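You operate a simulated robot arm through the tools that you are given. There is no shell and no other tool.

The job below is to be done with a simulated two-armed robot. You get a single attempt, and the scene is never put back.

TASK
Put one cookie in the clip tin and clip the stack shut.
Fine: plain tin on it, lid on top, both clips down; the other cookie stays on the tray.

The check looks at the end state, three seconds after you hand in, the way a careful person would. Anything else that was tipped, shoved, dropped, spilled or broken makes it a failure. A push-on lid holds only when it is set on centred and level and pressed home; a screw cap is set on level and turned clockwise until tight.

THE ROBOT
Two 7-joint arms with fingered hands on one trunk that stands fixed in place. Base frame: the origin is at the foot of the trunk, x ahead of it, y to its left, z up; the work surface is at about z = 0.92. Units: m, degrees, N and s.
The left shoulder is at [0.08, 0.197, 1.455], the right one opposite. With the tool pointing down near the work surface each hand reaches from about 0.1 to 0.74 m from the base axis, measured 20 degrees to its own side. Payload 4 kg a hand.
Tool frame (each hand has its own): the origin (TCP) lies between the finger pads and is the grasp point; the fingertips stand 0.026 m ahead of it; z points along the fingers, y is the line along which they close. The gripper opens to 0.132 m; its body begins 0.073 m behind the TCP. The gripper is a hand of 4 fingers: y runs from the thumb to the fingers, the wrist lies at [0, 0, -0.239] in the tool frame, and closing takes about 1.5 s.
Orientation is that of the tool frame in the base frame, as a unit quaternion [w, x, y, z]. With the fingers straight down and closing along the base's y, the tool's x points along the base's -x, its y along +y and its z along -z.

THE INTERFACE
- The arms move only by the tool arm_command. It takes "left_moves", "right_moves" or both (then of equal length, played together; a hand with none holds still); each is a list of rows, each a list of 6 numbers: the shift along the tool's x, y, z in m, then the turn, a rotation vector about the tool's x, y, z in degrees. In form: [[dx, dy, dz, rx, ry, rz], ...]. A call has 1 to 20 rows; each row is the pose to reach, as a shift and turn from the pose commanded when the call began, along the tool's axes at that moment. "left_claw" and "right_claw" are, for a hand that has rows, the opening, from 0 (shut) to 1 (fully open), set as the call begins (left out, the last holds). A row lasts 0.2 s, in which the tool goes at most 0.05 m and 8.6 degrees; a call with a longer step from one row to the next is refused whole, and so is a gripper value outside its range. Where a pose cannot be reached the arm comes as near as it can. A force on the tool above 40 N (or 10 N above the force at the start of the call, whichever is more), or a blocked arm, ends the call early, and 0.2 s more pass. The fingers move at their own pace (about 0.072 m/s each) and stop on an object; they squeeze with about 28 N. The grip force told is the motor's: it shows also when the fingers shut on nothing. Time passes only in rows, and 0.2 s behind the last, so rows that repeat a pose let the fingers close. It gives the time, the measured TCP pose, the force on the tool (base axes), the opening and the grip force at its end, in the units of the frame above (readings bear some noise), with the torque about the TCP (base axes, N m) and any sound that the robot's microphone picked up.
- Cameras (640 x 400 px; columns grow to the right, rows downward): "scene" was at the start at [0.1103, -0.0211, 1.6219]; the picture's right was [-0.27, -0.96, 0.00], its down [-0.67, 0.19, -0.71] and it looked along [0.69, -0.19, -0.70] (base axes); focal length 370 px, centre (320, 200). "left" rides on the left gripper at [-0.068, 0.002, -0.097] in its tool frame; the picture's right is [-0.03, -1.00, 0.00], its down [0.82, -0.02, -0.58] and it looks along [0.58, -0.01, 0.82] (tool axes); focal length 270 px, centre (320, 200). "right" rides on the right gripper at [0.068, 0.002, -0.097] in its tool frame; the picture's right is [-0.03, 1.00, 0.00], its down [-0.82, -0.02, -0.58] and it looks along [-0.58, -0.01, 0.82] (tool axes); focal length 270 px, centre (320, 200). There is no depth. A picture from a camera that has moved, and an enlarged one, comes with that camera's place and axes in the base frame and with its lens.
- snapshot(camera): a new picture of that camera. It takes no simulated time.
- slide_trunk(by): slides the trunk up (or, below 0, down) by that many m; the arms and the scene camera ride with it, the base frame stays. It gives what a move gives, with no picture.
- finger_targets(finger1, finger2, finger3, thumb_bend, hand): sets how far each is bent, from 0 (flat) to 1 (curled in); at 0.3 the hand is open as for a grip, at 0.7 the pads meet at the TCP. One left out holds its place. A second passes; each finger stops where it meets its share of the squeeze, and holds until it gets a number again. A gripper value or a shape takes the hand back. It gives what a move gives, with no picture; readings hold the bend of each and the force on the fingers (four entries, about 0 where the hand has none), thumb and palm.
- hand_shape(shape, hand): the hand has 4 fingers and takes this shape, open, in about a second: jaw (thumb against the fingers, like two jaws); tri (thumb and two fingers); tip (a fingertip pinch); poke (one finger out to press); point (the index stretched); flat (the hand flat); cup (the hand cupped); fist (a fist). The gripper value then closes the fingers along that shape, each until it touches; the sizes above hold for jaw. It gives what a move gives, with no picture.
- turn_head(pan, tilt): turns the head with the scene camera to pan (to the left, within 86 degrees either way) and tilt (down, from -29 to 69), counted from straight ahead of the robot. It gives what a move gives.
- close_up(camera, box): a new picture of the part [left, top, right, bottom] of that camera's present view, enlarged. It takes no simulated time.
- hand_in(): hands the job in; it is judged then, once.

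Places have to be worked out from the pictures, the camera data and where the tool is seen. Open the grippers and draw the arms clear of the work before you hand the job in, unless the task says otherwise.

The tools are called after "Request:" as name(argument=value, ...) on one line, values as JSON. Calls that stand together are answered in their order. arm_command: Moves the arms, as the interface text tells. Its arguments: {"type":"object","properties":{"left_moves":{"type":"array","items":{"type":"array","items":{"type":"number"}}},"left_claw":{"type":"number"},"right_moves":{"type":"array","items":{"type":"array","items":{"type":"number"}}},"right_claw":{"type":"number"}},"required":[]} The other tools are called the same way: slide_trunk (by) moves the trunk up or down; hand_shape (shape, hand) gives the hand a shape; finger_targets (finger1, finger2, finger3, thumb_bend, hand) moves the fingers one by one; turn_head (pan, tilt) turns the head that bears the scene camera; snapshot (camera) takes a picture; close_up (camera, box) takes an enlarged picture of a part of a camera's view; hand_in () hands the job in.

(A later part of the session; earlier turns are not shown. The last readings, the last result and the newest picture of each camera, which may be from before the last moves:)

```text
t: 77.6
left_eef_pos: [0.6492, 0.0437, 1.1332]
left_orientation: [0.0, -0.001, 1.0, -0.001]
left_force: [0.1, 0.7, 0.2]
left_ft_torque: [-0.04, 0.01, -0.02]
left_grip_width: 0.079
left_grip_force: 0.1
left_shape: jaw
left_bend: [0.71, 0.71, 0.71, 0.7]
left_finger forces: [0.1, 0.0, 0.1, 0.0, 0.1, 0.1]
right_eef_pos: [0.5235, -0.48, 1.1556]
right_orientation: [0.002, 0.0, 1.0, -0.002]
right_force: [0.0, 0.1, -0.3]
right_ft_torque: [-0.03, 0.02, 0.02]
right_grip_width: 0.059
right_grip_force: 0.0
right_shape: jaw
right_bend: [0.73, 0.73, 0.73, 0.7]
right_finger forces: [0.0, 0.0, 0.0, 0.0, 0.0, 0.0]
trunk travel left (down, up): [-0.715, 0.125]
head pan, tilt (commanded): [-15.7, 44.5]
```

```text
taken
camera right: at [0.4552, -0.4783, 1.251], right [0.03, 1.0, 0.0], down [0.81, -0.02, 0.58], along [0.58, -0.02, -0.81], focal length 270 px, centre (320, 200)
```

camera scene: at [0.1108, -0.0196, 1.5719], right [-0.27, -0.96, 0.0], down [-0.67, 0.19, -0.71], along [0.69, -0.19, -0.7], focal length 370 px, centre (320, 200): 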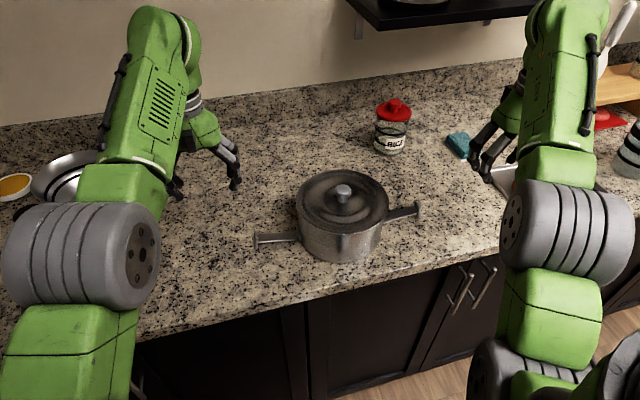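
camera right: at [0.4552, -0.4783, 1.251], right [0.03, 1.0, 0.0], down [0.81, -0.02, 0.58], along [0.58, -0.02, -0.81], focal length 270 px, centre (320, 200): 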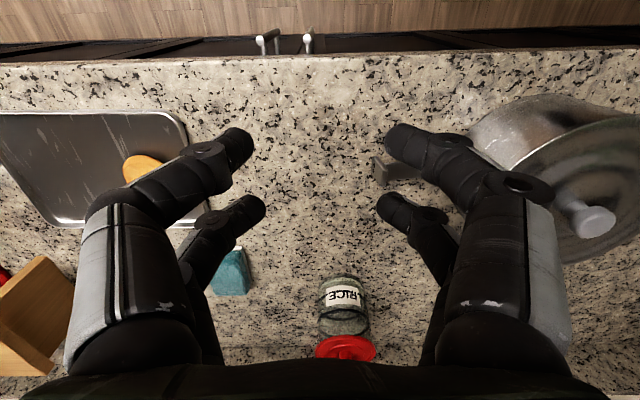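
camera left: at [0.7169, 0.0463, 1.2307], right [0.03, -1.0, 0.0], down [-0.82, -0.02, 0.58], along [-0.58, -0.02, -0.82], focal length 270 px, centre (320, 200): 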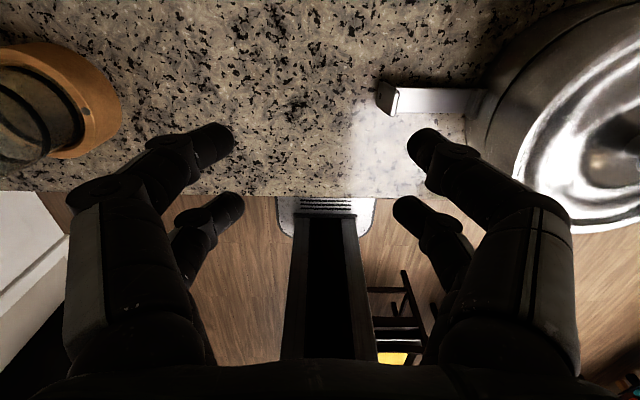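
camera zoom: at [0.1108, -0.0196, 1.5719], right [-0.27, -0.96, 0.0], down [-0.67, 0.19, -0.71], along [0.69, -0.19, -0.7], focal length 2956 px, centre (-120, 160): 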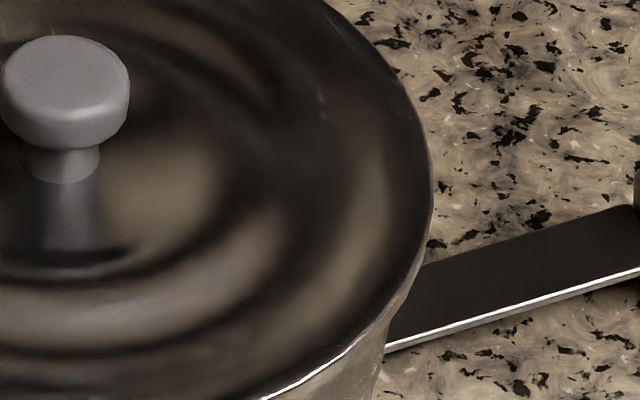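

The lid is level and centred to about 1 mm. Next I'll look closely at the clips' hinges and hooks to plan the closing.

Request:
close_up(camera="left", box=[360, 60, 520, 130])

Request:
close_up(camera="scene", box=[245, 215, 310, 260])

Request:
close_up(camera="scene", box=[375, 185, 430, 235])

```text
4.00 times, centred on (440, 95) of left
camera zoom: at [0.7169, 0.0463, 1.2307], right [0.03, -1.0, 0.0], down [-0.82, -0.02, 0.58], along [-0.58, -0.02, -0.82], focal length 1081 px, centre (-160, 620)
```

zoom: 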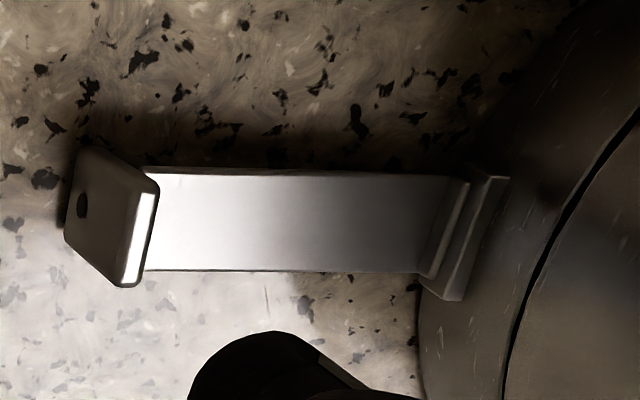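

```text
8.89 times, centred on (278, 238) of scene
camera zoom: at [0.1108, -0.0196, 1.5719], right [-0.27, -0.96, 0.0], down [-0.67, 0.19, -0.71], along [0.69, -0.19, -0.7], focal length 3285 px, centre (698, -133)
```

zoom: 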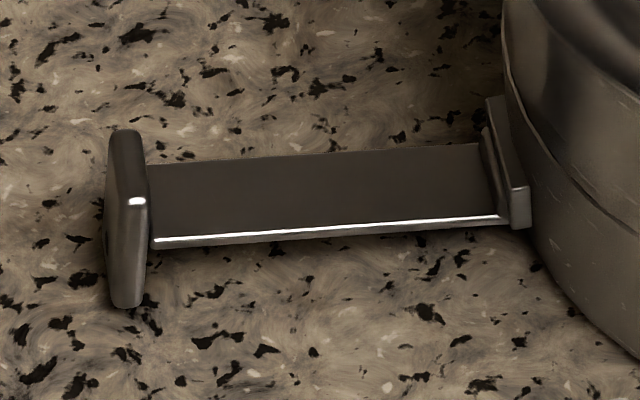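

```text
8.00 times, centred on (402, 210) of scene
camera zoom: at [0.1108, -0.0196, 1.5719], right [-0.27, -0.96, 0.0], down [-0.67, 0.19, -0.71], along [0.69, -0.19, -0.7], focal length 2956 px, centre (-340, 120)
```

zoom: 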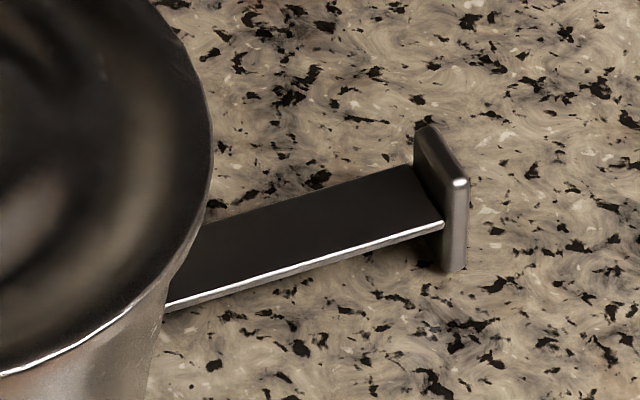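

The hook ends are T-shaped plates on flat arms hinged at the lower tin, so each arm has to swing up 90° until its hook lies over the lid. I'll try the "point" shape on the right hand in free space to see whether the finger can go under an arm and lift it.

Request:
hand_shape(shape="point", hand="right")

Request:
snapshot(camera="right")

Request:
close_up(camera="scene", box=[430, 50, 640, 240])

```text
t: 78.5
left_eef_pos: [0.6468, 0.0421, 1.1344]
left_orientation: [0.0, 0.0, 1.0, 0.0]
left_force: [0.2, 0.1, 0.9]
left_ft_torque: [0.0, 0.01, 0.06]
left_grip_width: 0.0787
left_grip_force: 0.0
left_shape: jaw
left_bend: [0.71, 0.71, 0.71, 0.7]
left_finger forces: [0.1, 0.0, 0.0, 0.1, 0.1, 0.0]
right_eef_pos: [0.5235, -0.4812, 1.1542]
right_orientation: [0.002, 0.0, 1.0, 0.0]
right_force: [-0.5, -0.4, 0.0]
right_ft_torque: [0.03, 0.01, 0.06]
right_grip_width: 0.0001
right_grip_force: 0.1
right_shape: point
right_bend: [0.0, 1.0, 1.0, 0.42]
right_finger forces: [0.0, 0.0, 0.1, 0.0, 0.0, 0.0]
trunk travel left (down, up): [-0.715, 0.125]
head pan, tilt (commanded): [-15.7, 44.5]
```

```text
taken
camera right: at [0.4547, -0.4798, 1.2505], right [0.03, 1.0, 0.0], down [0.81, -0.02, 0.58], along [0.58, -0.02, -0.81], focal length 270 px, centre (320, 200)
```

right: 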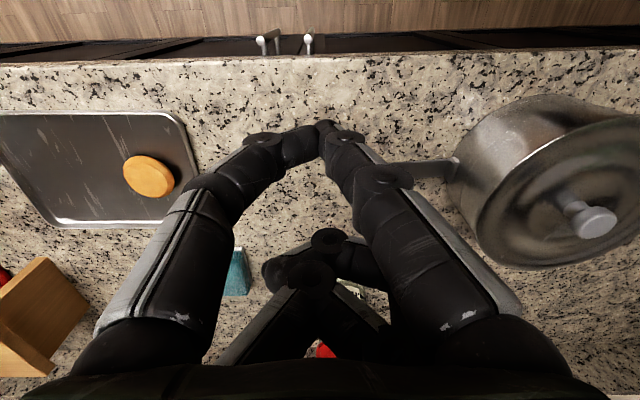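

```text
2.11 times, centred on (535, 145) of scene
camera zoom: at [0.1102, -0.0215, 1.5719], right [-0.27, -0.96, 0.0], down [-0.67, 0.19, -0.71], along [0.69, -0.19, -0.7], focal length 778 px, centre (-133, 316)
```

zoom: 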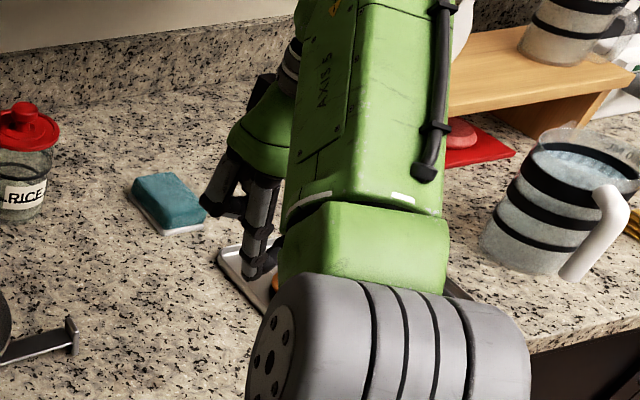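

In "point" the index is straight but the thumb touches it. I'll look at the "poke" shape too.

Request:
hand_shape(shape="poke", hand="right")

Request:
snapshot(camera="right")

Request:
close_up(camera="scene", box=[430, 50, 640, 240])

```text
t: 79.4
left_eef_pos: [0.6487, 0.0425, 1.1338]
left_orientation: [0.0, 0.001, 1.0, 0.0]
left_force: [-0.1, 0.0, 0.7]
left_ft_torque: [0.0, -0.01, 0.03]
left_grip_width: 0.0787
left_grip_force: 0.1
left_shape: jaw
left_bend: [0.71, 0.71, 0.71, 0.7]
left_finger forces: [0.0, 0.0, 0.1, 0.0, 0.0, 0.0]
right_eef_pos: [0.5231, -0.4818, 1.1539]
right_orientation: [0.001, 0.001, 1.0, -0.001]
right_force: [0.3, -0.3, -0.3]
right_ft_torque: [-0.05, 0.03, -0.01]
right_grip_width: 0.0
right_grip_force: 0.1
right_shape: poke
right_bend: [1.0, 1.0, 1.0, 0.34]
right_finger forces: [0.0, 0.1, 0.1, 0.0, 0.0, 0.0]
trunk travel left (down, up): [-0.715, 0.125]
head pan, tilt (commanded): [-15.7, 44.5]
```

```text
taken
camera right: at [0.4548, -0.4795, 1.2506], right [0.03, 1.0, 0.0], down [0.81, -0.02, 0.58], along [0.58, -0.02, -0.81], focal length 270 px, centre (320, 200)
```

right: 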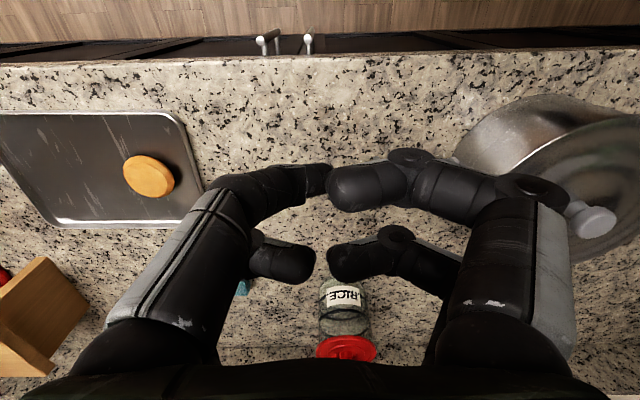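

```text
2.11 times, centred on (535, 145) of scene
camera zoom: at [0.1103, -0.0211, 1.5719], right [-0.27, -0.96, 0.0], down [-0.67, 0.19, -0.71], along [0.69, -0.19, -0.7], focal length 778 px, centre (-133, 316)
```

zoom: 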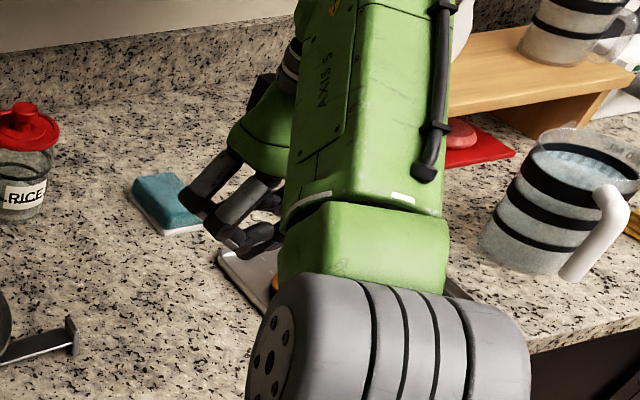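

A vertical hand turned 90° can pinch an arm by its front and back edges with one finger pair, and the arm can pivot in that pinch as it swings up. I'll return the right hand to "jaw" and test whether it can turn 90° in free space.

Request:
hand_shape(shape="jaw", hand="right")

Request:
arm_command(right_moves=[[0, 0, 0, 0, 0, -8], [0, 0, 0, 0, 0, -16], [0, 0, 0, 0, 0, -24], [0, 0, 0, 0, 0, -32], [0, 0, 0, 0, 0, -40], [0, 0, 0, 0, 0, -48], [0, 0, 0, 0, 0, -56], [0, 0, 0, 0, 0, -64], [0, 0, 0, 0, 0, -72], [0, 0, 0, 0, 0, -80], [0, 0, 0, 0, 0, -88], [0, 0, 0, 0, 0, -90]])

Request:
snapshot(camera="right")

Request:
snapshot(camera="scene")

```text
t: 80.3
left_eef_pos: [0.6485, 0.0425, 1.1343]
left_orientation: [0.0, -0.001, 1.0, 0.0]
left_force: [-0.6, 0.0, 0.6]
left_ft_torque: [-0.02, 0.01, 0.01]
left_grip_width: 0.0788
left_grip_force: 0.0
left_shape: jaw
left_bend: [0.71, 0.71, 0.71, 0.7]
left_finger forces: [0.1, 0.0, 0.0, 0.1, 0.1, 0.0]
right_eef_pos: [0.5244, -0.4813, 1.1542]
right_orientation: [0.002, 0.0, 1.0, 0.0]
right_force: [0.9, -1.1, 0.1]
right_ft_torque: [0.01, 0.02, -0.02]
right_grip_width: 0.132
right_grip_force: 0.1
right_shape: jaw
right_bend: [0.3, 0.3, 0.3, 0.3]
right_finger forces: [0.1, 0.1, 0.1, 0.0, 0.0, 0.0]
trunk travel left (down, up): [-0.715, 0.125]
head pan, tilt (commanded): [-15.7, 44.5]
```

```text
t: 82.9
left_eef_pos: [0.6489, 0.0409, 1.135]
left_orientation: [-0.001, 0.001, 1.0, 0.0]
left_force: [0.6, -0.3, -0.4]
left_ft_torque: [-0.02, 0.0, 0.0]
left_grip_width: 0.0786
left_grip_force: 0.0
left_shape: jaw
left_bend: [0.71, 0.71, 0.71, 0.7]
left_finger forces: [0.0, 0.1, 0.0, 0.0, 0.1, 0.0]
right_eef_pos: [0.523, -0.4817, 1.1528]
right_orientation: [0.0, 0.708, -0.706, 0.003]
right_force: [0.0, 0.4, 0.5]
right_ft_torque: [0.02, -0.03, 0.0]
right_grip_width: 0.1318
right_grip_force: 0.1
right_shape: jaw
right_bend: [0.3, 0.3, 0.3, 0.3]
right_finger forces: [0.0, 0.0, 0.0, 0.0, 0.1, 0.0]
trunk travel left (down, up): [-0.715, 0.125]
head pan, tilt (commanded): [-15.7, 44.5]
```

```text
taken
camera right: at [0.5215, -0.5498, 1.2512], right [-1.0, 0.02, 0.0], down [0.02, 0.82, 0.57], along [0.02, 0.57, -0.82], focal length 270 px, centre (320, 200)
```

right: 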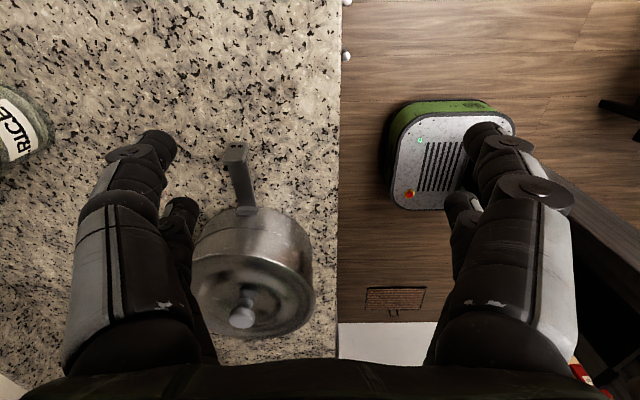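

```text
taken
camera scene: at [0.1103, -0.0212, 1.5719], right [-0.27, -0.96, 0.0], down [-0.67, 0.19, -0.71], along [0.69, -0.19, -0.7], focal length 370 px, centre (320, 200)
```

scene: 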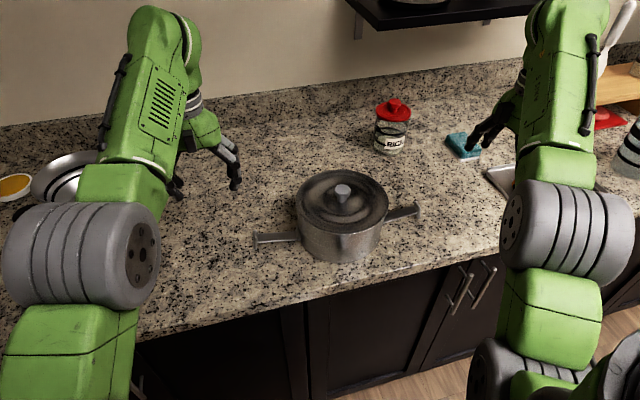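

The turn works, and the right camera now looks along the clip toward the stack. I'll bring the hand above the outer end of the right arm.

Request:
arm_command(right_moves=[[-0.012, -0.014, 0, 0, 0, 0], [-0.026, -0.029, 0.01, 0, 0, 0], [-0.04, -0.044, 0.02, 0, 0, 0], [-0.054, -0.06, 0.035, 0, 0, 0], [-0.068, -0.076, 0.05, 0, 0, 0], [-0.082, -0.092, 0.065, 0, 0, 0], [-0.092, -0.103, 0.08, 0, 0, 0], [-0.097, -0.107, 0.09, 0, 0, 0], [-0.097, -0.107, 0.09, 0, 0, 0]])

Request:
snapshot(camera="right")

Request:
close_up(camera="right", box=[220, 40, 420, 240])

```text
t: 84.9
left_eef_pos: [0.6485, 0.0423, 1.1344]
left_orientation: [0.0, 0.0, 1.0, -0.001]
left_force: [0.0, -0.6, 0.2]
left_ft_torque: [0.01, 0.01, 0.03]
left_grip_width: 0.0787
left_grip_force: 0.2
left_shape: jaw
left_bend: [0.71, 0.71, 0.71, 0.7]
left_finger forces: [0.1, 0.0, 0.1, 0.0, 0.0, 0.0]
right_eef_pos: [0.6304, -0.3845, 1.0646]
right_orientation: [0.001, -0.707, 0.707, -0.003]
right_force: [0.7, -0.7, -0.8]
right_ft_torque: [0.02, -0.02, 0.0]
right_grip_width: 0.132
right_grip_force: 0.0
right_shape: jaw
right_bend: [0.3, 0.3, 0.3, 0.3]
right_finger forces: [0.0, 0.0, 0.0, 0.0, 0.1, 0.1]
trunk travel left (down, up): [-0.715, 0.125]
head pan, tilt (commanded): [-15.7, 44.5]
```

```text
taken
camera right: at [0.6283, -0.4525, 1.1617], right [-1.0, 0.03, 0.0], down [0.02, 0.82, 0.58], along [0.02, 0.58, -0.82], focal length 270 px, centre (320, 200)
```

right: 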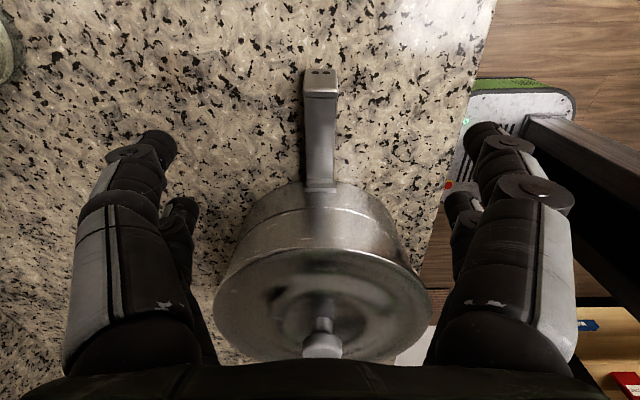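

```text
2.00 times, centred on (320, 140) of right
camera zoom: at [0.6283, -0.4525, 1.1617], right [-1.0, 0.03, 0.0], down [0.02, 0.82, 0.58], along [0.02, 0.58, -0.82], focal length 541 px, centre (320, 320)
```

zoom: 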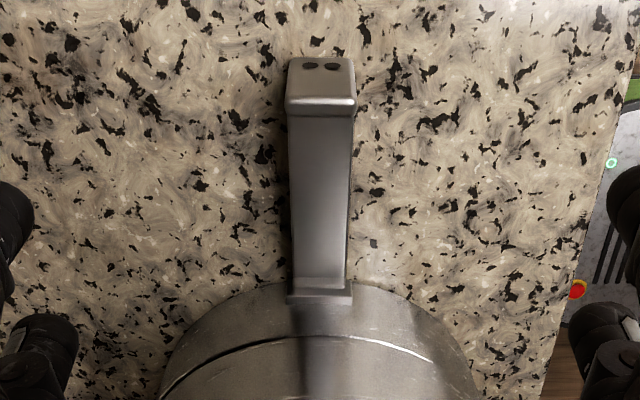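

The camera shows the arm centred at x ≈ 0.63. I'll position the hand so that fingers 2 and 3 straddle the arm just inside the T-plate, and lower it to TCP z ≈ 0.953.

Request:
arm_command(right_moves=[[0.006, 0.0002, 0.01, 0, 0, 0], [0.012, 0.0004, 0.025, 0, 0, 0], [0.018, 0.0007, 0.04, 0, 0, 0], [0.018, 0.0007, 0.055, 0, 0, 0], [0.018, 0.0007, 0.07, 0, 0, 0], [0.018, 0.0007, 0.085, 0, 0, 0], [0.018, 0.0007, 0.098, 0, 0, 0], [0.018, 0.0007, 0.107, 0, 0, 0], [0.018, 0.0007, 0.1115, 0, 0, 0], [0.018, 0.0007, 0.1115, 0, 0, 0]])

Request:
snapshot(camera="right")

Request:
close_up(camera="scene", box=[360, 150, 480, 250])

```text
t: 87.1
left_eef_pos: [0.6474, 0.0431, 1.1347]
left_orientation: [0.0, 0.0, 1.0, 0.0]
left_force: [-0.1, -1.1, 0.5]
left_ft_torque: [0.0, 0.02, 0.0]
left_grip_width: 0.0786
left_grip_force: 0.1
left_shape: jaw
left_bend: [0.71, 0.71, 0.71, 0.7]
left_finger forces: [0.0, 0.1, 0.0, 0.0, 0.0, 0.0]
right_eef_pos: [0.6303, -0.4019, 0.953]
right_orientation: [0.001, -0.707, 0.707, -0.002]
right_force: [-0.7, -0.3, -0.3]
right_ft_torque: [-0.02, 0.0, 0.02]
right_grip_width: 0.1319
right_grip_force: 0.1
right_shape: jaw
right_bend: [0.3, 0.3, 0.3, 0.3]
right_finger forces: [0.0, 0.1, 0.1, 0.0, 0.1, 0.0]
trunk travel left (down, up): [-0.715, 0.125]
head pan, tilt (commanded): [-15.7, 44.5]
```

```text
taken
camera right: at [0.6285, -0.4712, 1.0496], right [-1.0, 0.03, 0.0], down [0.02, 0.82, 0.58], along [0.02, 0.58, -0.82], focal length 270 px, centre (320, 200)
```

right: 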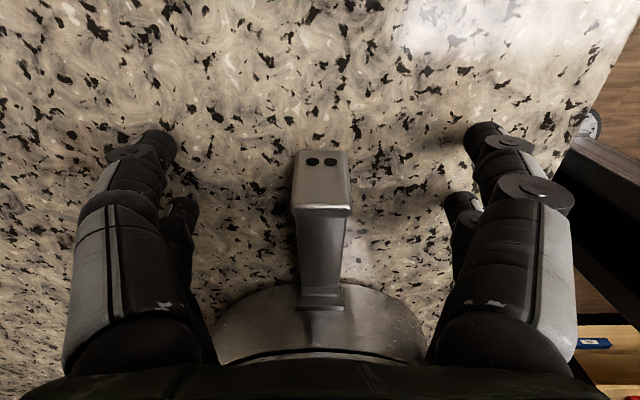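

```text
4.00 times, centred on (420, 200) of scene
camera zoom: at [0.1103, -0.0211, 1.5719], right [-0.27, -0.96, 0.0], down [-0.67, 0.19, -0.71], along [0.69, -0.19, -0.7], focal length 1478 px, centre (-80, 200)
```

zoom: 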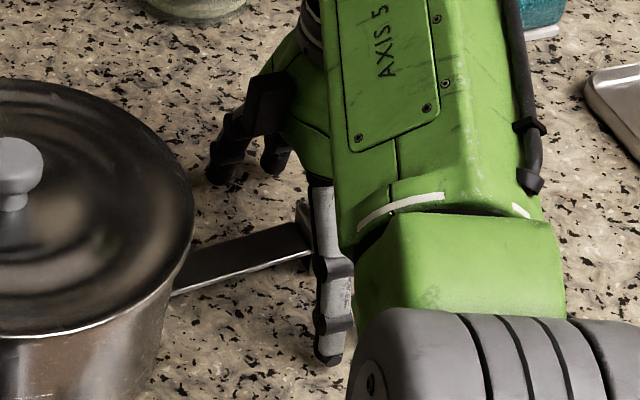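

Fingers 2 and 3 straddle the arm just inside the plate. Closing only those two on the arm's edges.

Request:
finger_targets(hand="right", finger1=0.3, finger2=0.75, finger3=0.75, thumb_bend=0.3)

Request:
snapshot(camera="right")

Request:
close_up(camera="scene", box=[360, 150, 480, 250])

```text
t: 88.1
left_eef_pos: [0.6482, 0.0431, 1.1349]
left_orientation: [0.001, 0.001, 1.0, 0.0]
left_force: [-0.1, 0.6, -0.3]
left_ft_torque: [0.01, -0.01, -0.01]
left_grip_width: 0.0792
left_grip_force: 0.0
left_shape: jaw
left_bend: [0.71, 0.71, 0.71, 0.7]
left_finger forces: [0.0, 0.0, 0.0, 0.0, 0.1, 0.1]
right_eef_pos: [0.6316, -0.4026, 0.9531]
right_orientation: [-0.001, 0.707, -0.707, 0.002]
right_force: [-0.4, -0.4, 0.2]
right_ft_torque: [-0.01, 0.01, -0.01]
right_grip_width: 0.1326
right_grip_force: 0.1
right_shape: fingers
right_bend: [0.3, 0.73, 0.73, 0.3]
right_finger forces: [0.0, 0.0, 0.1, 0.1, 0.1, 0.0]
trunk travel left (down, up): [-0.715, 0.125]
head pan, tilt (commanded): [-15.7, 44.5]
```

```text
taken
camera right: at [0.6284, -0.4712, 1.0497], right [-1.0, 0.03, 0.0], down [0.02, 0.82, 0.58], along [0.02, 0.58, -0.82], focal length 270 px, centre (320, 200)
```

right: 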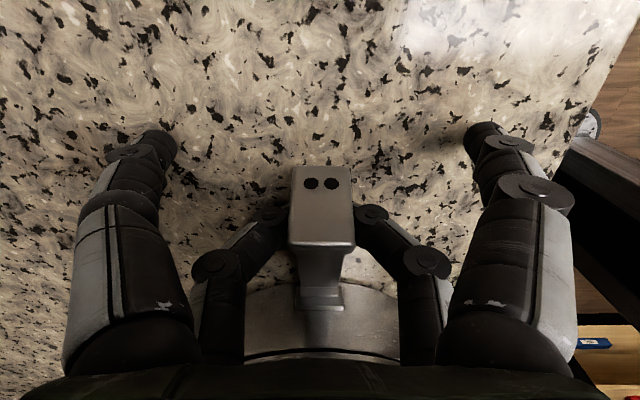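

```text
4.00 times, centred on (420, 200) of scene
camera zoom: at [0.1102, -0.0211, 1.5719], right [-0.27, -0.96, 0.0], down [-0.67, 0.19, -0.71], along [0.69, -0.19, -0.7], focal length 1478 px, centre (-80, 200)
```

zoom: 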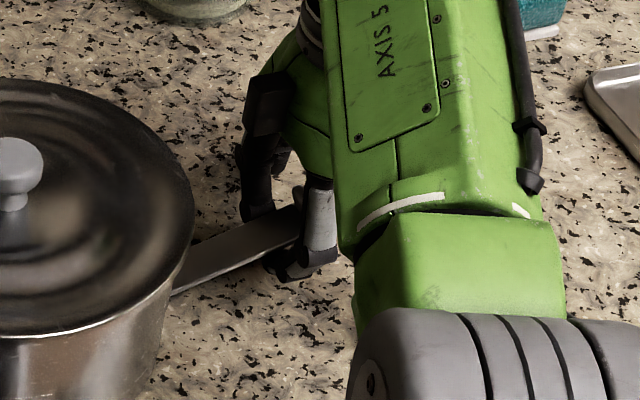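

The curling fingers scooped under the arm and it has already risen a little, cradled from below. I'll lift 2 cm along the arc and look.

Request:
arm_command(right_moves=[[-0.001, 0, -0.004, 0, 0, 0], [-0.002, 0, -0.008, 0, 0, 0], [-0.003, 0, -0.012, 0, 0, 0], [-0.0045, 0, -0.016, 0, 0, 0], [-0.006, 0, -0.02, 0, 0, 0], [-0.006, 0, -0.02, 0, 0, 0]])

Request:
snapshot(camera="right")

Request:
close_up(camera="scene", box=[360, 150, 480, 250])

```text
t: 89.5
left_eef_pos: [0.6494, 0.0421, 1.1338]
left_orientation: [0.0, 0.0, 1.0, 0.001]
left_force: [-0.3, -0.5, -0.4]
left_ft_torque: [-0.03, 0.0, 0.01]
left_grip_width: 0.0788
left_grip_force: 0.0
left_shape: jaw
left_bend: [0.71, 0.71, 0.71, 0.7]
left_finger forces: [0.0, 0.0, 0.0, 0.1, 0.1, 0.0]
right_eef_pos: [0.6321, -0.3971, 0.9726]
right_orientation: [-0.001, 0.707, -0.707, 0.002]
right_force: [0.6, -0.9, 0.1]
right_ft_torque: [0.01, 0.01, -0.04]
right_grip_width: 0.1325
right_grip_force: 0.1
right_shape: fingers
right_bend: [0.3, 0.73, 0.73, 0.3]
right_finger forces: [0.1, 0.0, 0.1, 0.1, 0.1, 0.0]
trunk travel left (down, up): [-0.715, 0.125]
head pan, tilt (commanded): [-15.7, 44.5]
```

```text
taken
camera right: at [0.6287, -0.4656, 1.0698], right [-1.0, 0.03, 0.0], down [0.02, 0.82, 0.58], along [0.02, 0.58, -0.82], focal length 270 px, centre (320, 200)
```

right: 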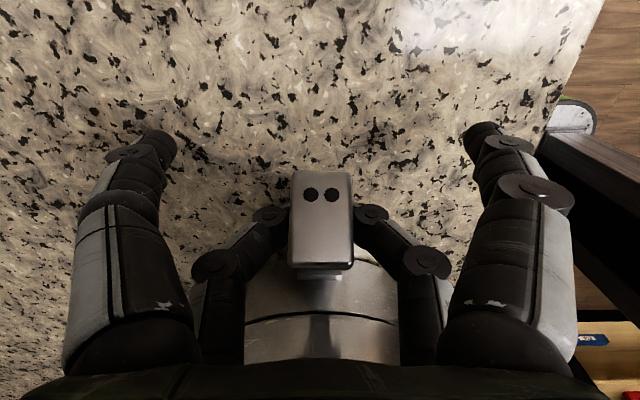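

```text
4.00 times, centred on (420, 200) of scene
camera zoom: at [0.1105, -0.0212, 1.5719], right [-0.27, -0.96, 0.0], down [-0.67, 0.19, -0.71], along [0.69, -0.19, -0.7], focal length 1478 px, centre (-80, 200)
```

zoom: 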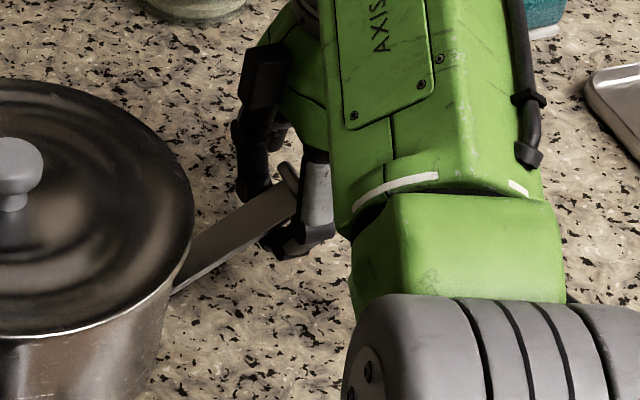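

The arm follows the hand up. Continuing along the arc to roughly 55–60°.

Request:
arm_command(right_moves=[[-0.0015, 0, -0.0042, 0, 0, 0], [-0.0034, 0, -0.0084, 0, 0, 0], [-0.0053, 0, -0.0125, 0, 0, 0], [-0.0072, 0, -0.0165, 0, 0, 0], [-0.01, 0, -0.0202, 0, 0, 0], [-0.0128, 0, -0.0238, 0, 0, 0], [-0.0156, 0, -0.0272, 0, 0, 0], [-0.0184, 0, -0.0305, 0, 0, 0], [-0.0184, 0, -0.0305, 0, 0, 0]])

Request:
snapshot(camera="right")

Request:
close_up(camera="scene", box=[360, 130, 480, 250])

```text
t: 91.5
left_eef_pos: [0.6491, 0.0417, 1.1338]
left_orientation: [0.0, 0.001, 1.0, 0.0]
left_force: [-0.1, -0.3, -0.3]
left_ft_torque: [-0.01, 0.02, 0.01]
left_grip_width: 0.0788
left_grip_force: 0.0
left_shape: jaw
left_bend: [0.71, 0.71, 0.71, 0.7]
left_finger forces: [0.0, 0.0, 0.0, 0.1, 0.0, 0.0]
right_eef_pos: [0.6312, -0.3784, 1.0026]
right_orientation: [0.001, -0.706, 0.708, -0.001]
right_force: [-0.2, -0.1, 0.4]
right_ft_torque: [0.02, -0.02, 0.01]
right_grip_width: 0.1325
right_grip_force: 0.0
right_shape: fingers
right_bend: [0.3, 0.73, 0.73, 0.3]
right_finger forces: [0.1, 0.1, 0.0, 0.1, 0.0, 0.1]
trunk travel left (down, up): [-0.715, 0.125]
head pan, tilt (commanded): [-15.7, 44.5]
```

```text
taken
camera right: at [0.6282, -0.4468, 1.1], right [-1.0, 0.03, 0.0], down [0.02, 0.82, 0.58], along [0.02, 0.58, -0.82], focal length 270 px, centre (320, 200)
```

right: 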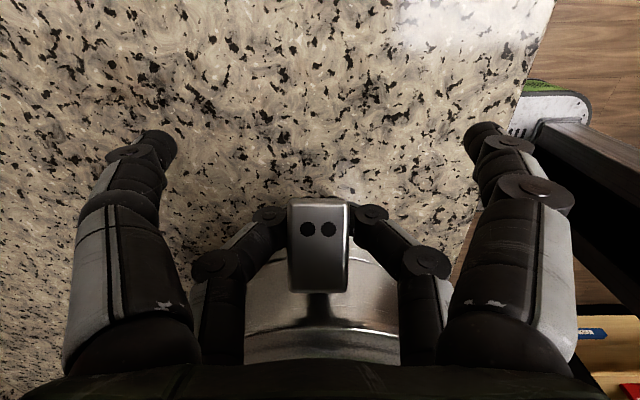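

```text
3.33 times, centred on (420, 190) of scene
camera zoom: at [0.1104, -0.0212, 1.5719], right [-0.27, -0.96, 0.0], down [-0.67, 0.19, -0.71], along [0.69, -0.19, -0.7], focal length 1232 px, centre (-13, 233)
```

zoom: 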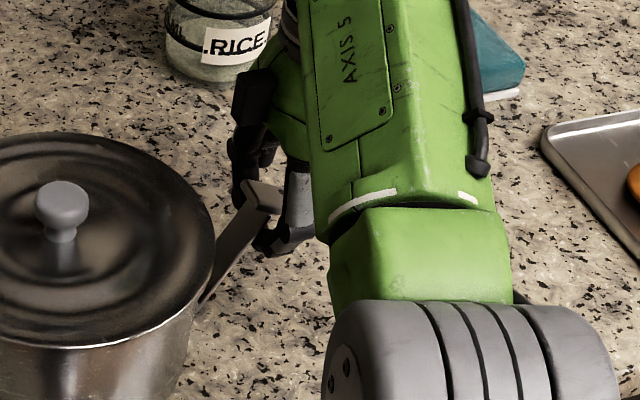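

The right clip is at about 55°, still cradled with hardly any load. Continuing to about 75°.

Request:
arm_command(right_moves=[[-0.0028, 0, -0.0024, 0, 0, 0], [-0.0058, 0, -0.0048, 0, 0, 0], [-0.0088, 0, -0.007, 0, 0, 0], [-0.0118, 0, -0.009, 0, 0, 0], [-0.0148, 0, -0.0108, 0, 0, 0], [-0.0175, 0, -0.012, 0, 0, 0], [-0.0199, 0, -0.013, 0, 0, 0], [-0.0199, 0, -0.013, 0, 0, 0]])

Request:
snapshot(camera="right")

Request:
close_up(camera="scene", box=[340, 130, 460, 250])

```text
t: 93.3
left_eef_pos: [0.6485, 0.0419, 1.1347]
left_orientation: [0.0, 0.0, 1.0, 0.0]
left_force: [-0.4, 0.2, -0.8]
left_ft_torque: [0.02, 0.02, -0.03]
left_grip_width: 0.079
left_grip_force: 0.2
left_shape: jaw
left_bend: [0.71, 0.71, 0.71, 0.7]
left_finger forces: [0.0, 0.1, 0.0, 0.0, 0.0, 0.1]
right_eef_pos: [0.6301, -0.3586, 1.0164]
right_orientation: [0.0, -0.707, 0.707, -0.002]
right_force: [-0.3, 0.1, 0.0]
right_ft_torque: [-0.01, 0.02, -0.01]
right_grip_width: 0.1327
right_grip_force: 0.0
right_shape: fingers
right_bend: [0.3, 0.73, 0.73, 0.3]
right_finger forces: [0.1, 0.0, 0.0, 0.0, 0.0, 0.0]
trunk travel left (down, up): [-0.715, 0.125]
head pan, tilt (commanded): [-15.7, 44.5]
```

```text
taken
camera right: at [0.6281, -0.4265, 1.1131], right [-1.0, 0.03, 0.0], down [0.02, 0.82, 0.58], along [0.02, 0.58, -0.82], focal length 270 px, centre (320, 200)
```

right: 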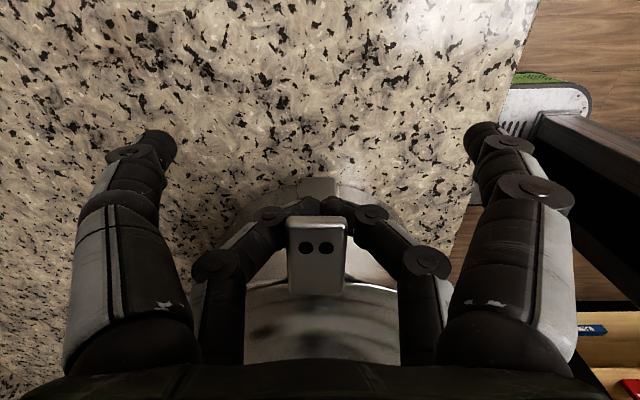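

```text
3.33 times, centred on (400, 190) of scene
camera zoom: at [0.1104, -0.0212, 1.5719], right [-0.27, -0.96, 0.0], down [-0.67, 0.19, -0.71], along [0.69, -0.19, -0.7], focal length 1232 px, centre (53, 233)
```

zoom: 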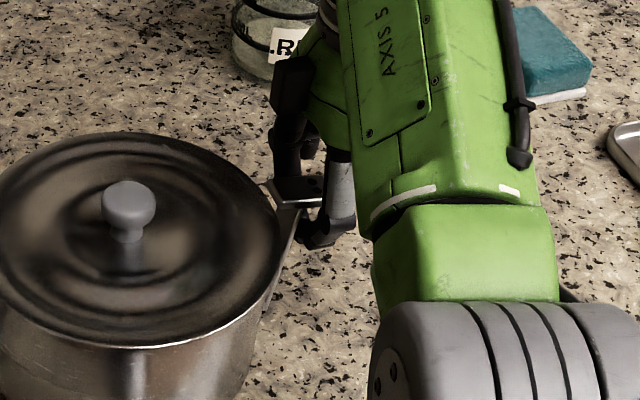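

The right hook is now just outside the lid's edge. Before pushing it over, I'll bring the closed left hand above the knob so it can hold the lid and stack down.

Request:
arm_command(left_moves=[[0, -0.02, 0, 0, 0, 0], [0.002, -0.045, 0, 0, 0, 0], [0.004, -0.075, 0, 0, 0, 0], [0.006, -0.105, 0, 0, 0, 0], [0.008, -0.135, 0, 0, 0, 0], [0.01, -0.165, 0, 0, 0, 0], [0.012, -0.195, 0, 0, 0, 0], [0.013, -0.225, 0, 0, 0, 0], [0.013, -0.245, 0, 0, 0, 0], [0.013, -0.2585, 0, 0, 0, 0], [0.013, -0.2585, 0, 0, 0, 0]], left_claw=0)

Request:
snapshot(camera="left")

Request:
snapshot(camera="scene")

```text
t: 95.7
left_eef_pos: [0.5899, -0.1951, 1.1272]
left_orientation: [-0.001, -0.001, 1.0, 0.0]
left_force: [0.6, 0.0, 0.5]
left_ft_torque: [0.0, 0.03, -0.02]
left_grip_width: 0.0
left_grip_force: 27.7
left_shape: jaw
left_bend: [0.62, 0.63, 0.63, 0.7]
left_finger forces: [0.0, 0.0, 0.1, 0.0, 0.0, 0.1]
left hand out of reach, approached as far as the arm can: row 7, 8, 9, 10, 11
right_eef_pos: [0.6308, -0.3577, 1.0148]
right_orientation: [-0.001, 0.708, -0.706, 0.0]
right_force: [1.0, 0.3, 0.3]
right_ft_torque: [-0.01, 0.01, -0.02]
right_grip_width: 0.1324
right_grip_force: 0.0
right_shape: fingers
right_bend: [0.3, 0.73, 0.73, 0.3]
right_finger forces: [0.1, 0.1, 0.0, 0.0, 0.0, 0.0]
trunk travel left (down, up): [-0.715, 0.125]
head pan, tilt (commanded): [-15.7, 44.5]
```

```text
taken
camera left: at [0.6591, -0.1924, 1.2242], right [0.03, -1.0, 0.0], down [-0.82, -0.02, 0.58], along [-0.58, -0.02, -0.82], focal length 270 px, centre (320, 200)
```

left: 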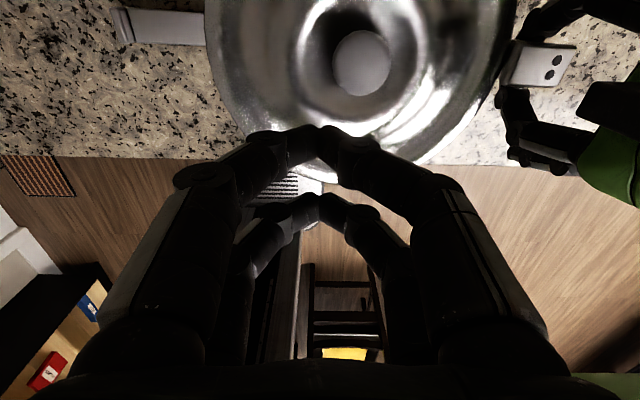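

```text
taken
camera scene: at [0.1121, -0.0207, 1.5718], right [-0.27, -0.96, 0.0], down [-0.68, 0.19, -0.71], along [0.69, -0.19, -0.7], focal length 370 px, centre (320, 200)
```

scene: 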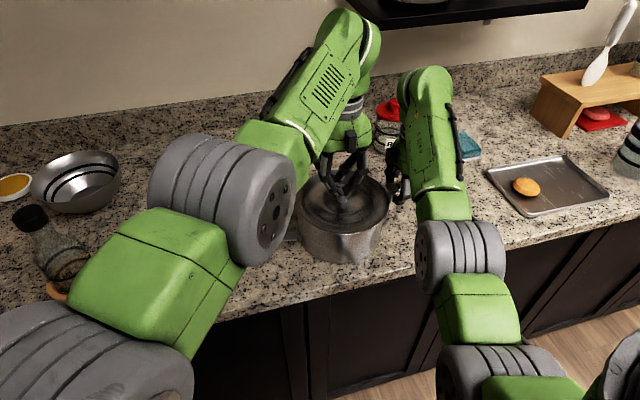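

The left arm cannot reach over the knob with a vertical hand. I'll use a 20° forward tilt as I did before, coming in just above the knob.

Request:
arm_command(left_moves=[[0, 0, 0, 0, -5, 0], [-0.006, -0.004, 0.002, 0, -10, 0], [-0.013, -0.008, 0.005, 0, -15, 0], [-0.02, -0.012, 0.01, 0, -20, 0], [-0.028, -0.017, 0.016, 0, -20, 0], [-0.0366, -0.0215, 0.022, 0, -20, 0], [-0.0366, -0.0215, 0.027, 0, -20, 0], [-0.0366, -0.0215, 0.027, 0, -20, 0]])

Request:
snapshot(camera="left")

Request:
close_up(camera="scene", box=[290, 110, 430, 250])

```text
t: 97.5
left_eef_pos: [0.6308, -0.2228, 1.1023]
left_orientation: [0.172, -0.001, 0.985, 0.0]
left_force: [-0.1, 0.3, 0.8]
left_ft_torque: [0.01, 0.01, 0.01]
left_grip_width: 0.0
left_grip_force: 27.9
left_shape: jaw
left_bend: [0.62, 0.63, 0.63, 0.7]
left_finger forces: [0.0, 0.1, 0.0, 0.0, 0.1, 0.0]
left hand out of reach, approached as far as the arm can: row 2, 3, 4, 5, 6, 7, 8
right_eef_pos: [0.629, -0.3573, 1.016]
right_orientation: [0.0, 0.708, -0.707, 0.002]
right_force: [-0.5, -0.6, 0.8]
right_ft_torque: [0.0, 0.01, 0.03]
right_grip_width: 0.1325
right_grip_force: 0.1
right_shape: fingers
right_bend: [0.3, 0.73, 0.73, 0.3]
right_finger forces: [0.0, 0.0, 0.0, 0.0, 0.1, 0.1]
trunk travel left (down, up): [-0.715, 0.125]
head pan, tilt (commanded): [-15.7, 44.5]
```

```text
taken
camera left: at [0.6626, -0.22, 1.2163], right [0.02, -1.0, 0.01], down [-0.96, -0.02, 0.26], along [-0.26, -0.01, -0.96], focal length 270 px, centre (320, 200)
```

left: 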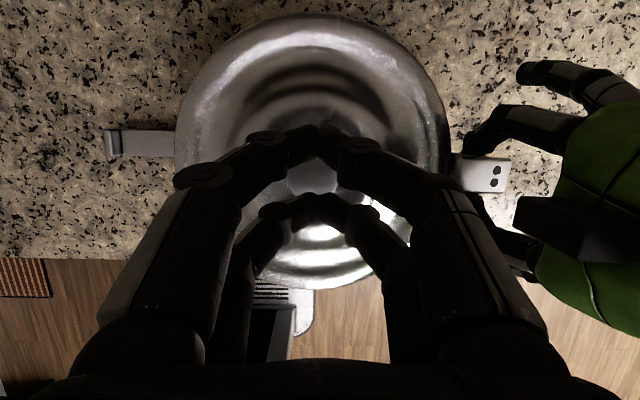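

```text
2.86 times, centred on (360, 180) of scene
camera zoom: at [0.1098, -0.0213, 1.572], right [-0.27, -0.96, 0.0], down [-0.67, 0.19, -0.71], along [0.69, -0.19, -0.7], focal length 1056 px, centre (206, 257)
```

zoom: 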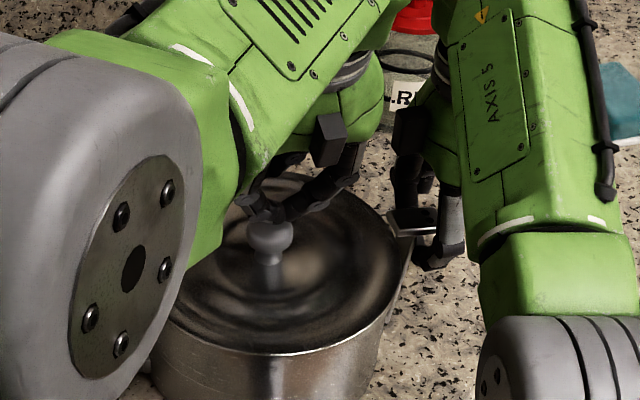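

The hand hovers over the knob, about 7 mm off to one side. I'll centre it and lower until the closed fingertips touch the knob.

Request:
arm_command(left_moves=[[0.002, 0.003, 0.002, 0, 0, 0], [0.004, 0.0068, 0.005, 0, 0, 0], [0.007, 0.0068, 0.0095, 0, 0, 0], [0.0095, 0.0068, 0.014, 0, 0, 0], [0.0105, 0.0068, 0.0165, 0, 0, 0]])

Request:
snapshot(camera="left")

Request:
close_up(camera="scene", box=[300, 130, 420, 230])

```text
t: 98.7
left_eef_pos: [0.6342, -0.2214, 1.0885]
left_orientation: [0.177, -0.001, 0.984, -0.001]
left_force: [2.4, 0.8, 18.2]
left_ft_torque: [0.03, 0.1, -0.04]
left_grip_width: 0.0
left_grip_force: 28.4
left_shape: jaw
left_bend: [0.62, 0.64, 0.64, 0.7]
left_finger forces: [0.0, 0.0, 0.0, 0.0, 0.0, 0.0]
left hand out of reach, approached as far as the arm can: row 2, 3, 4, 5
right_eef_pos: [0.6281, -0.3582, 1.0181]
right_orientation: [-0.001, 0.707, -0.707, 0.004]
right_force: [-0.9, 0.9, -0.6]
right_ft_torque: [0.02, -0.02, 0.01]
right_grip_width: 0.1324
right_grip_force: 0.2
right_shape: fingers
right_bend: [0.3, 0.73, 0.73, 0.3]
right_finger forces: [0.0, 0.0, 0.1, 0.1, 0.0, 0.0]
trunk travel left (down, up): [-0.715, 0.125]
head pan, tilt (commanded): [-15.7, 44.5]
```

```text
taken
camera left: at [0.6636, -0.2181, 1.2029], right [0.02, -1.0, 0.01], down [-0.97, -0.02, 0.26], along [-0.26, -0.02, -0.97], focal length 270 px, centre (320, 200)
```

left: 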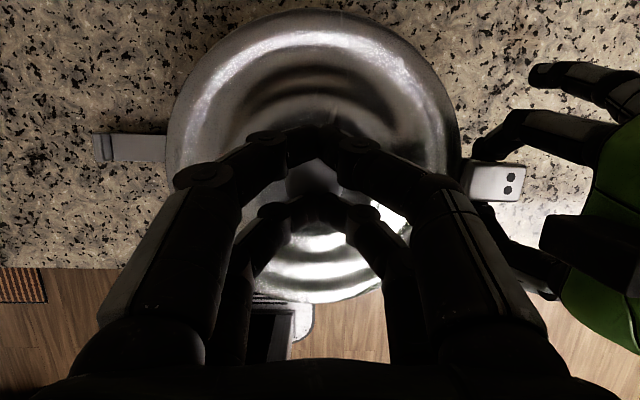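

```text
4.00 times, centred on (360, 180) of scene
camera zoom: at [0.1078, -0.0197, 1.5725], right [-0.27, -0.96, 0.0], down [-0.67, 0.19, -0.71], along [0.69, -0.19, -0.7], focal length 1478 px, centre (160, 280)
```

zoom: 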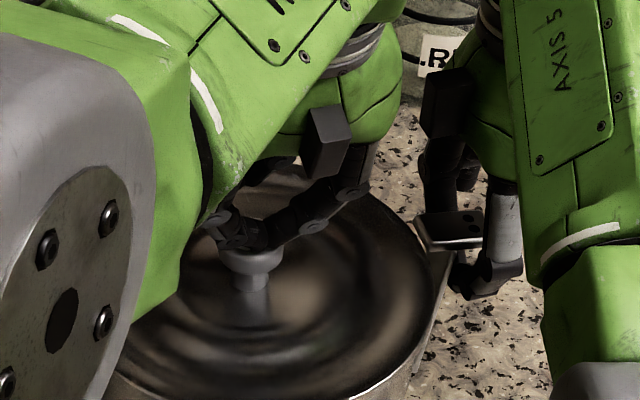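

The left fingertips press the knob with about 18 N, so the lid is held. Now I'll push the right clip inward in small steps toward vertical.

Request:
arm_command(right_moves=[[-0.002, 0, -0.001, 0, 0, 0], [-0.004, 0, -0.002, 0, 0, 0], [-0.006, 0, -0.003, 0, 0, 0], [-0.008, 0, -0.0035, 0, 0, 0], [-0.01, 0, -0.004, 0, 0, 0], [-0.01, 0, -0.004, 0, 0, 0]])

Request:
close_up(camera="right", box=[200, 130, 440, 330])

Request:
close_up(camera="scene", box=[350, 140, 430, 240])

Request:
close_up(camera="left", box=[400, 80, 580, 260])

```text
t: 100.1
left_eef_pos: [0.6321, -0.2197, 1.0864]
left_orientation: [0.176, -0.001, 0.984, -0.001]
left_force: [8.7, 0.2, 29.8]
left_ft_torque: [0.02, 0.06, -0.01]
left_grip_width: 0.0002
left_grip_force: 28.1
left_shape: jaw
left_bend: [0.62, 0.64, 0.64, 0.7]
left_finger forces: [0.0, 0.0, 0.1, 0.0, 0.0, 0.1]
right_eef_pos: [0.628, -0.3473, 1.0222]
right_orientation: [-0.001, 0.707, -0.707, 0.003]
right_force: [-0.2, -2.1, 0.1]
right_ft_torque: [-0.08, -0.01, -0.01]
right_grip_width: 0.1326
right_grip_force: 0.2
right_shape: fingers
right_bend: [0.3, 0.73, 0.73, 0.3]
right_finger forces: [0.1, 0.0, 0.1, 0.0, 0.0, 0.1]
trunk travel left (down, up): [-0.715, 0.125]
head pan, tilt (commanded): [-15.7, 44.5]
```

```text
2.00 times, centred on (320, 230) of right
camera zoom: at [0.6259, -0.4156, 1.119], right [-1.0, 0.03, -0.01], down [0.02, 0.82, 0.57], along [0.02, 0.57, -0.82], focal length 541 px, centre (320, 140)
```

zoom: 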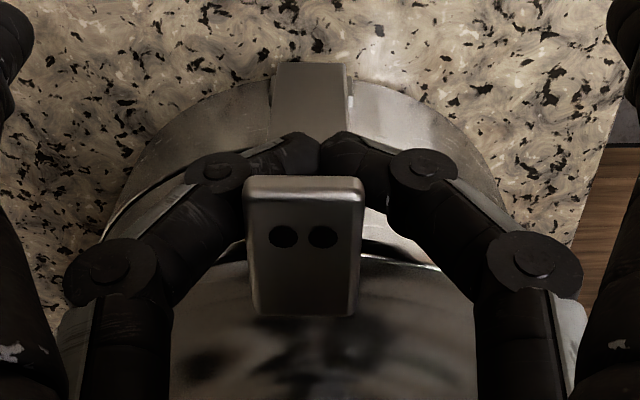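

```text
4.00 times, centred on (390, 190) of scene
camera zoom: at [0.1072, -0.0196, 1.5723], right [-0.27, -0.96, 0.0], down [-0.67, 0.19, -0.72], along [0.69, -0.19, -0.7], focal length 1478 px, centre (40, 240)
```

zoom: 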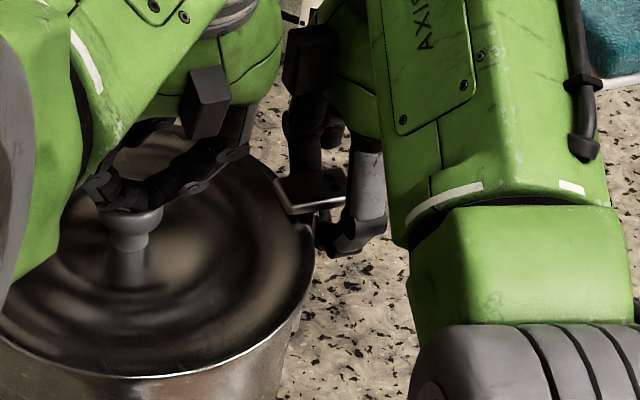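

```text
2.22 times, centred on (490, 170) of left
camera zoom: at [0.6629, -0.218, 1.2025], right [0.02, -1.0, 0.01], down [-0.97, -0.02, 0.26], along [-0.26, -0.02, -0.97], focal length 601 px, centre (-58, 267)
```

zoom: 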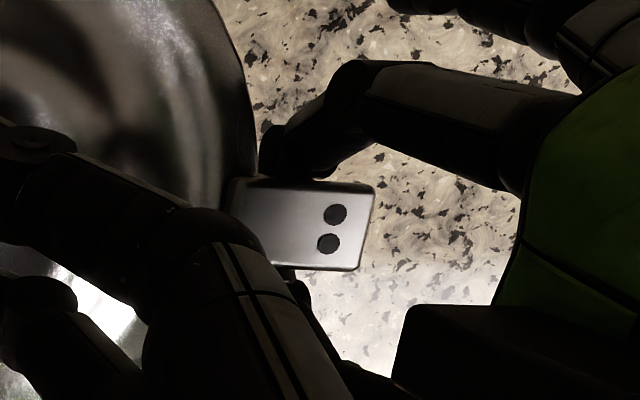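

The hook has swung over the lid's edge with only about 2 N on the right hand. Pushing a little further inward.

Request:
arm_command(right_moves=[[-0.002, 0, 0, 0, 0, 0], [-0.004, 0, 0, 0, 0, 0], [-0.006, 0, 0, 0, 0, 0], [-0.008, 0, 0, 0, 0, 0], [-0.008, 0, 0, 0, 0, 0]])

Request:
close_up(camera="right", box=[200, 130, 440, 330])

Request:
close_up(camera="left", box=[400, 80, 580, 260])

Request:
close_up(camera="scene", box=[350, 140, 430, 240])

```text
t: 101.3
left_eef_pos: [0.6313, -0.2232, 1.0884]
left_orientation: [0.177, 0.001, 0.984, -0.001]
left_force: [4.1, 9.7, 34.3]
left_ft_torque: [0.42, 0.31, -0.11]
left_grip_width: 0.0
left_grip_force: 27.9
left_shape: jaw
left_bend: [0.62, 0.68, 0.66, 0.7]
left_finger forces: [0.0, 0.0, 0.0, 0.0, 0.0, 0.1]
right_eef_pos: [0.6265, -0.3426, 1.0219]
right_orientation: [0.0, -0.707, 0.707, -0.004]
right_force: [2.0, -26.2, 0.5]
right_ft_torque: [-0.3, -0.05, -0.32]
right_grip_width: 0.1326
right_grip_force: 11.6
right_shape: fingers
right_bend: [0.3, 0.73, 0.73, 0.3]
right_finger forces: [0.1, 0.0, 24.0, 0.1, 0.0, 0.1]
trunk travel left (down, up): [-0.715, 0.125]
head pan, tilt (commanded): [-15.7, 44.5]
```

```text
2.00 times, centred on (320, 230) of right
camera zoom: at [0.6244, -0.4119, 1.1194], right [-1.0, 0.03, -0.01], down [0.02, 0.82, 0.57], along [0.02, 0.57, -0.82], focal length 541 px, centre (320, 140)
```

zoom: 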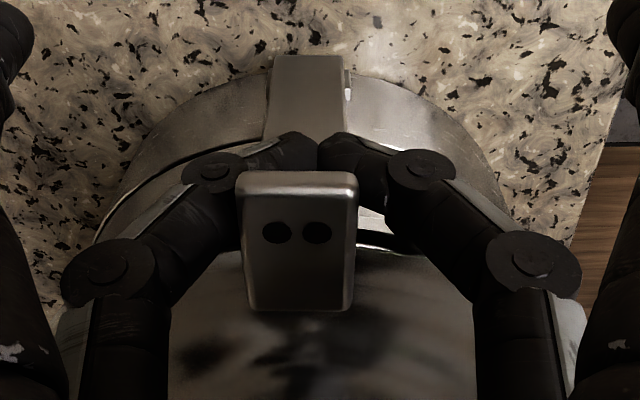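

```text
2.22 times, centred on (490, 170) of left
camera zoom: at [0.6614, -0.2209, 1.2018], right [0.02, -1.0, 0.01], down [-0.97, -0.02, 0.26], along [-0.26, -0.01, -0.97], focal length 601 px, centre (-58, 267)
```

zoom: 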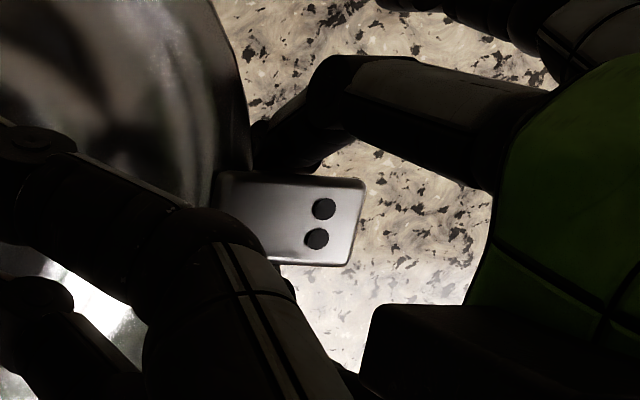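

```text
4.00 times, centred on (390, 190) of scene
camera zoom: at [0.1056, -0.0234, 1.5724], right [-0.27, -0.96, 0.0], down [-0.67, 0.19, -0.72], along [0.69, -0.19, -0.7], focal length 1478 px, centre (40, 240)
```

zoom: 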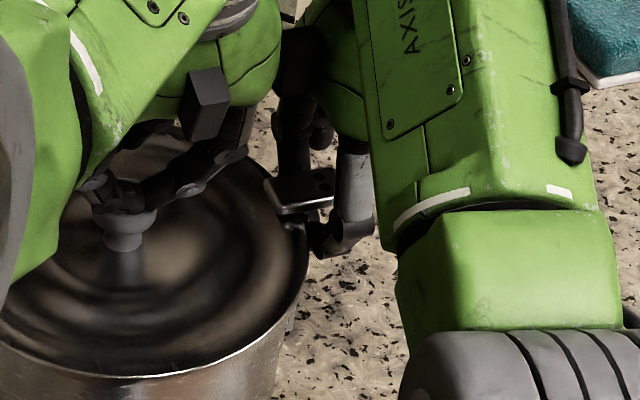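

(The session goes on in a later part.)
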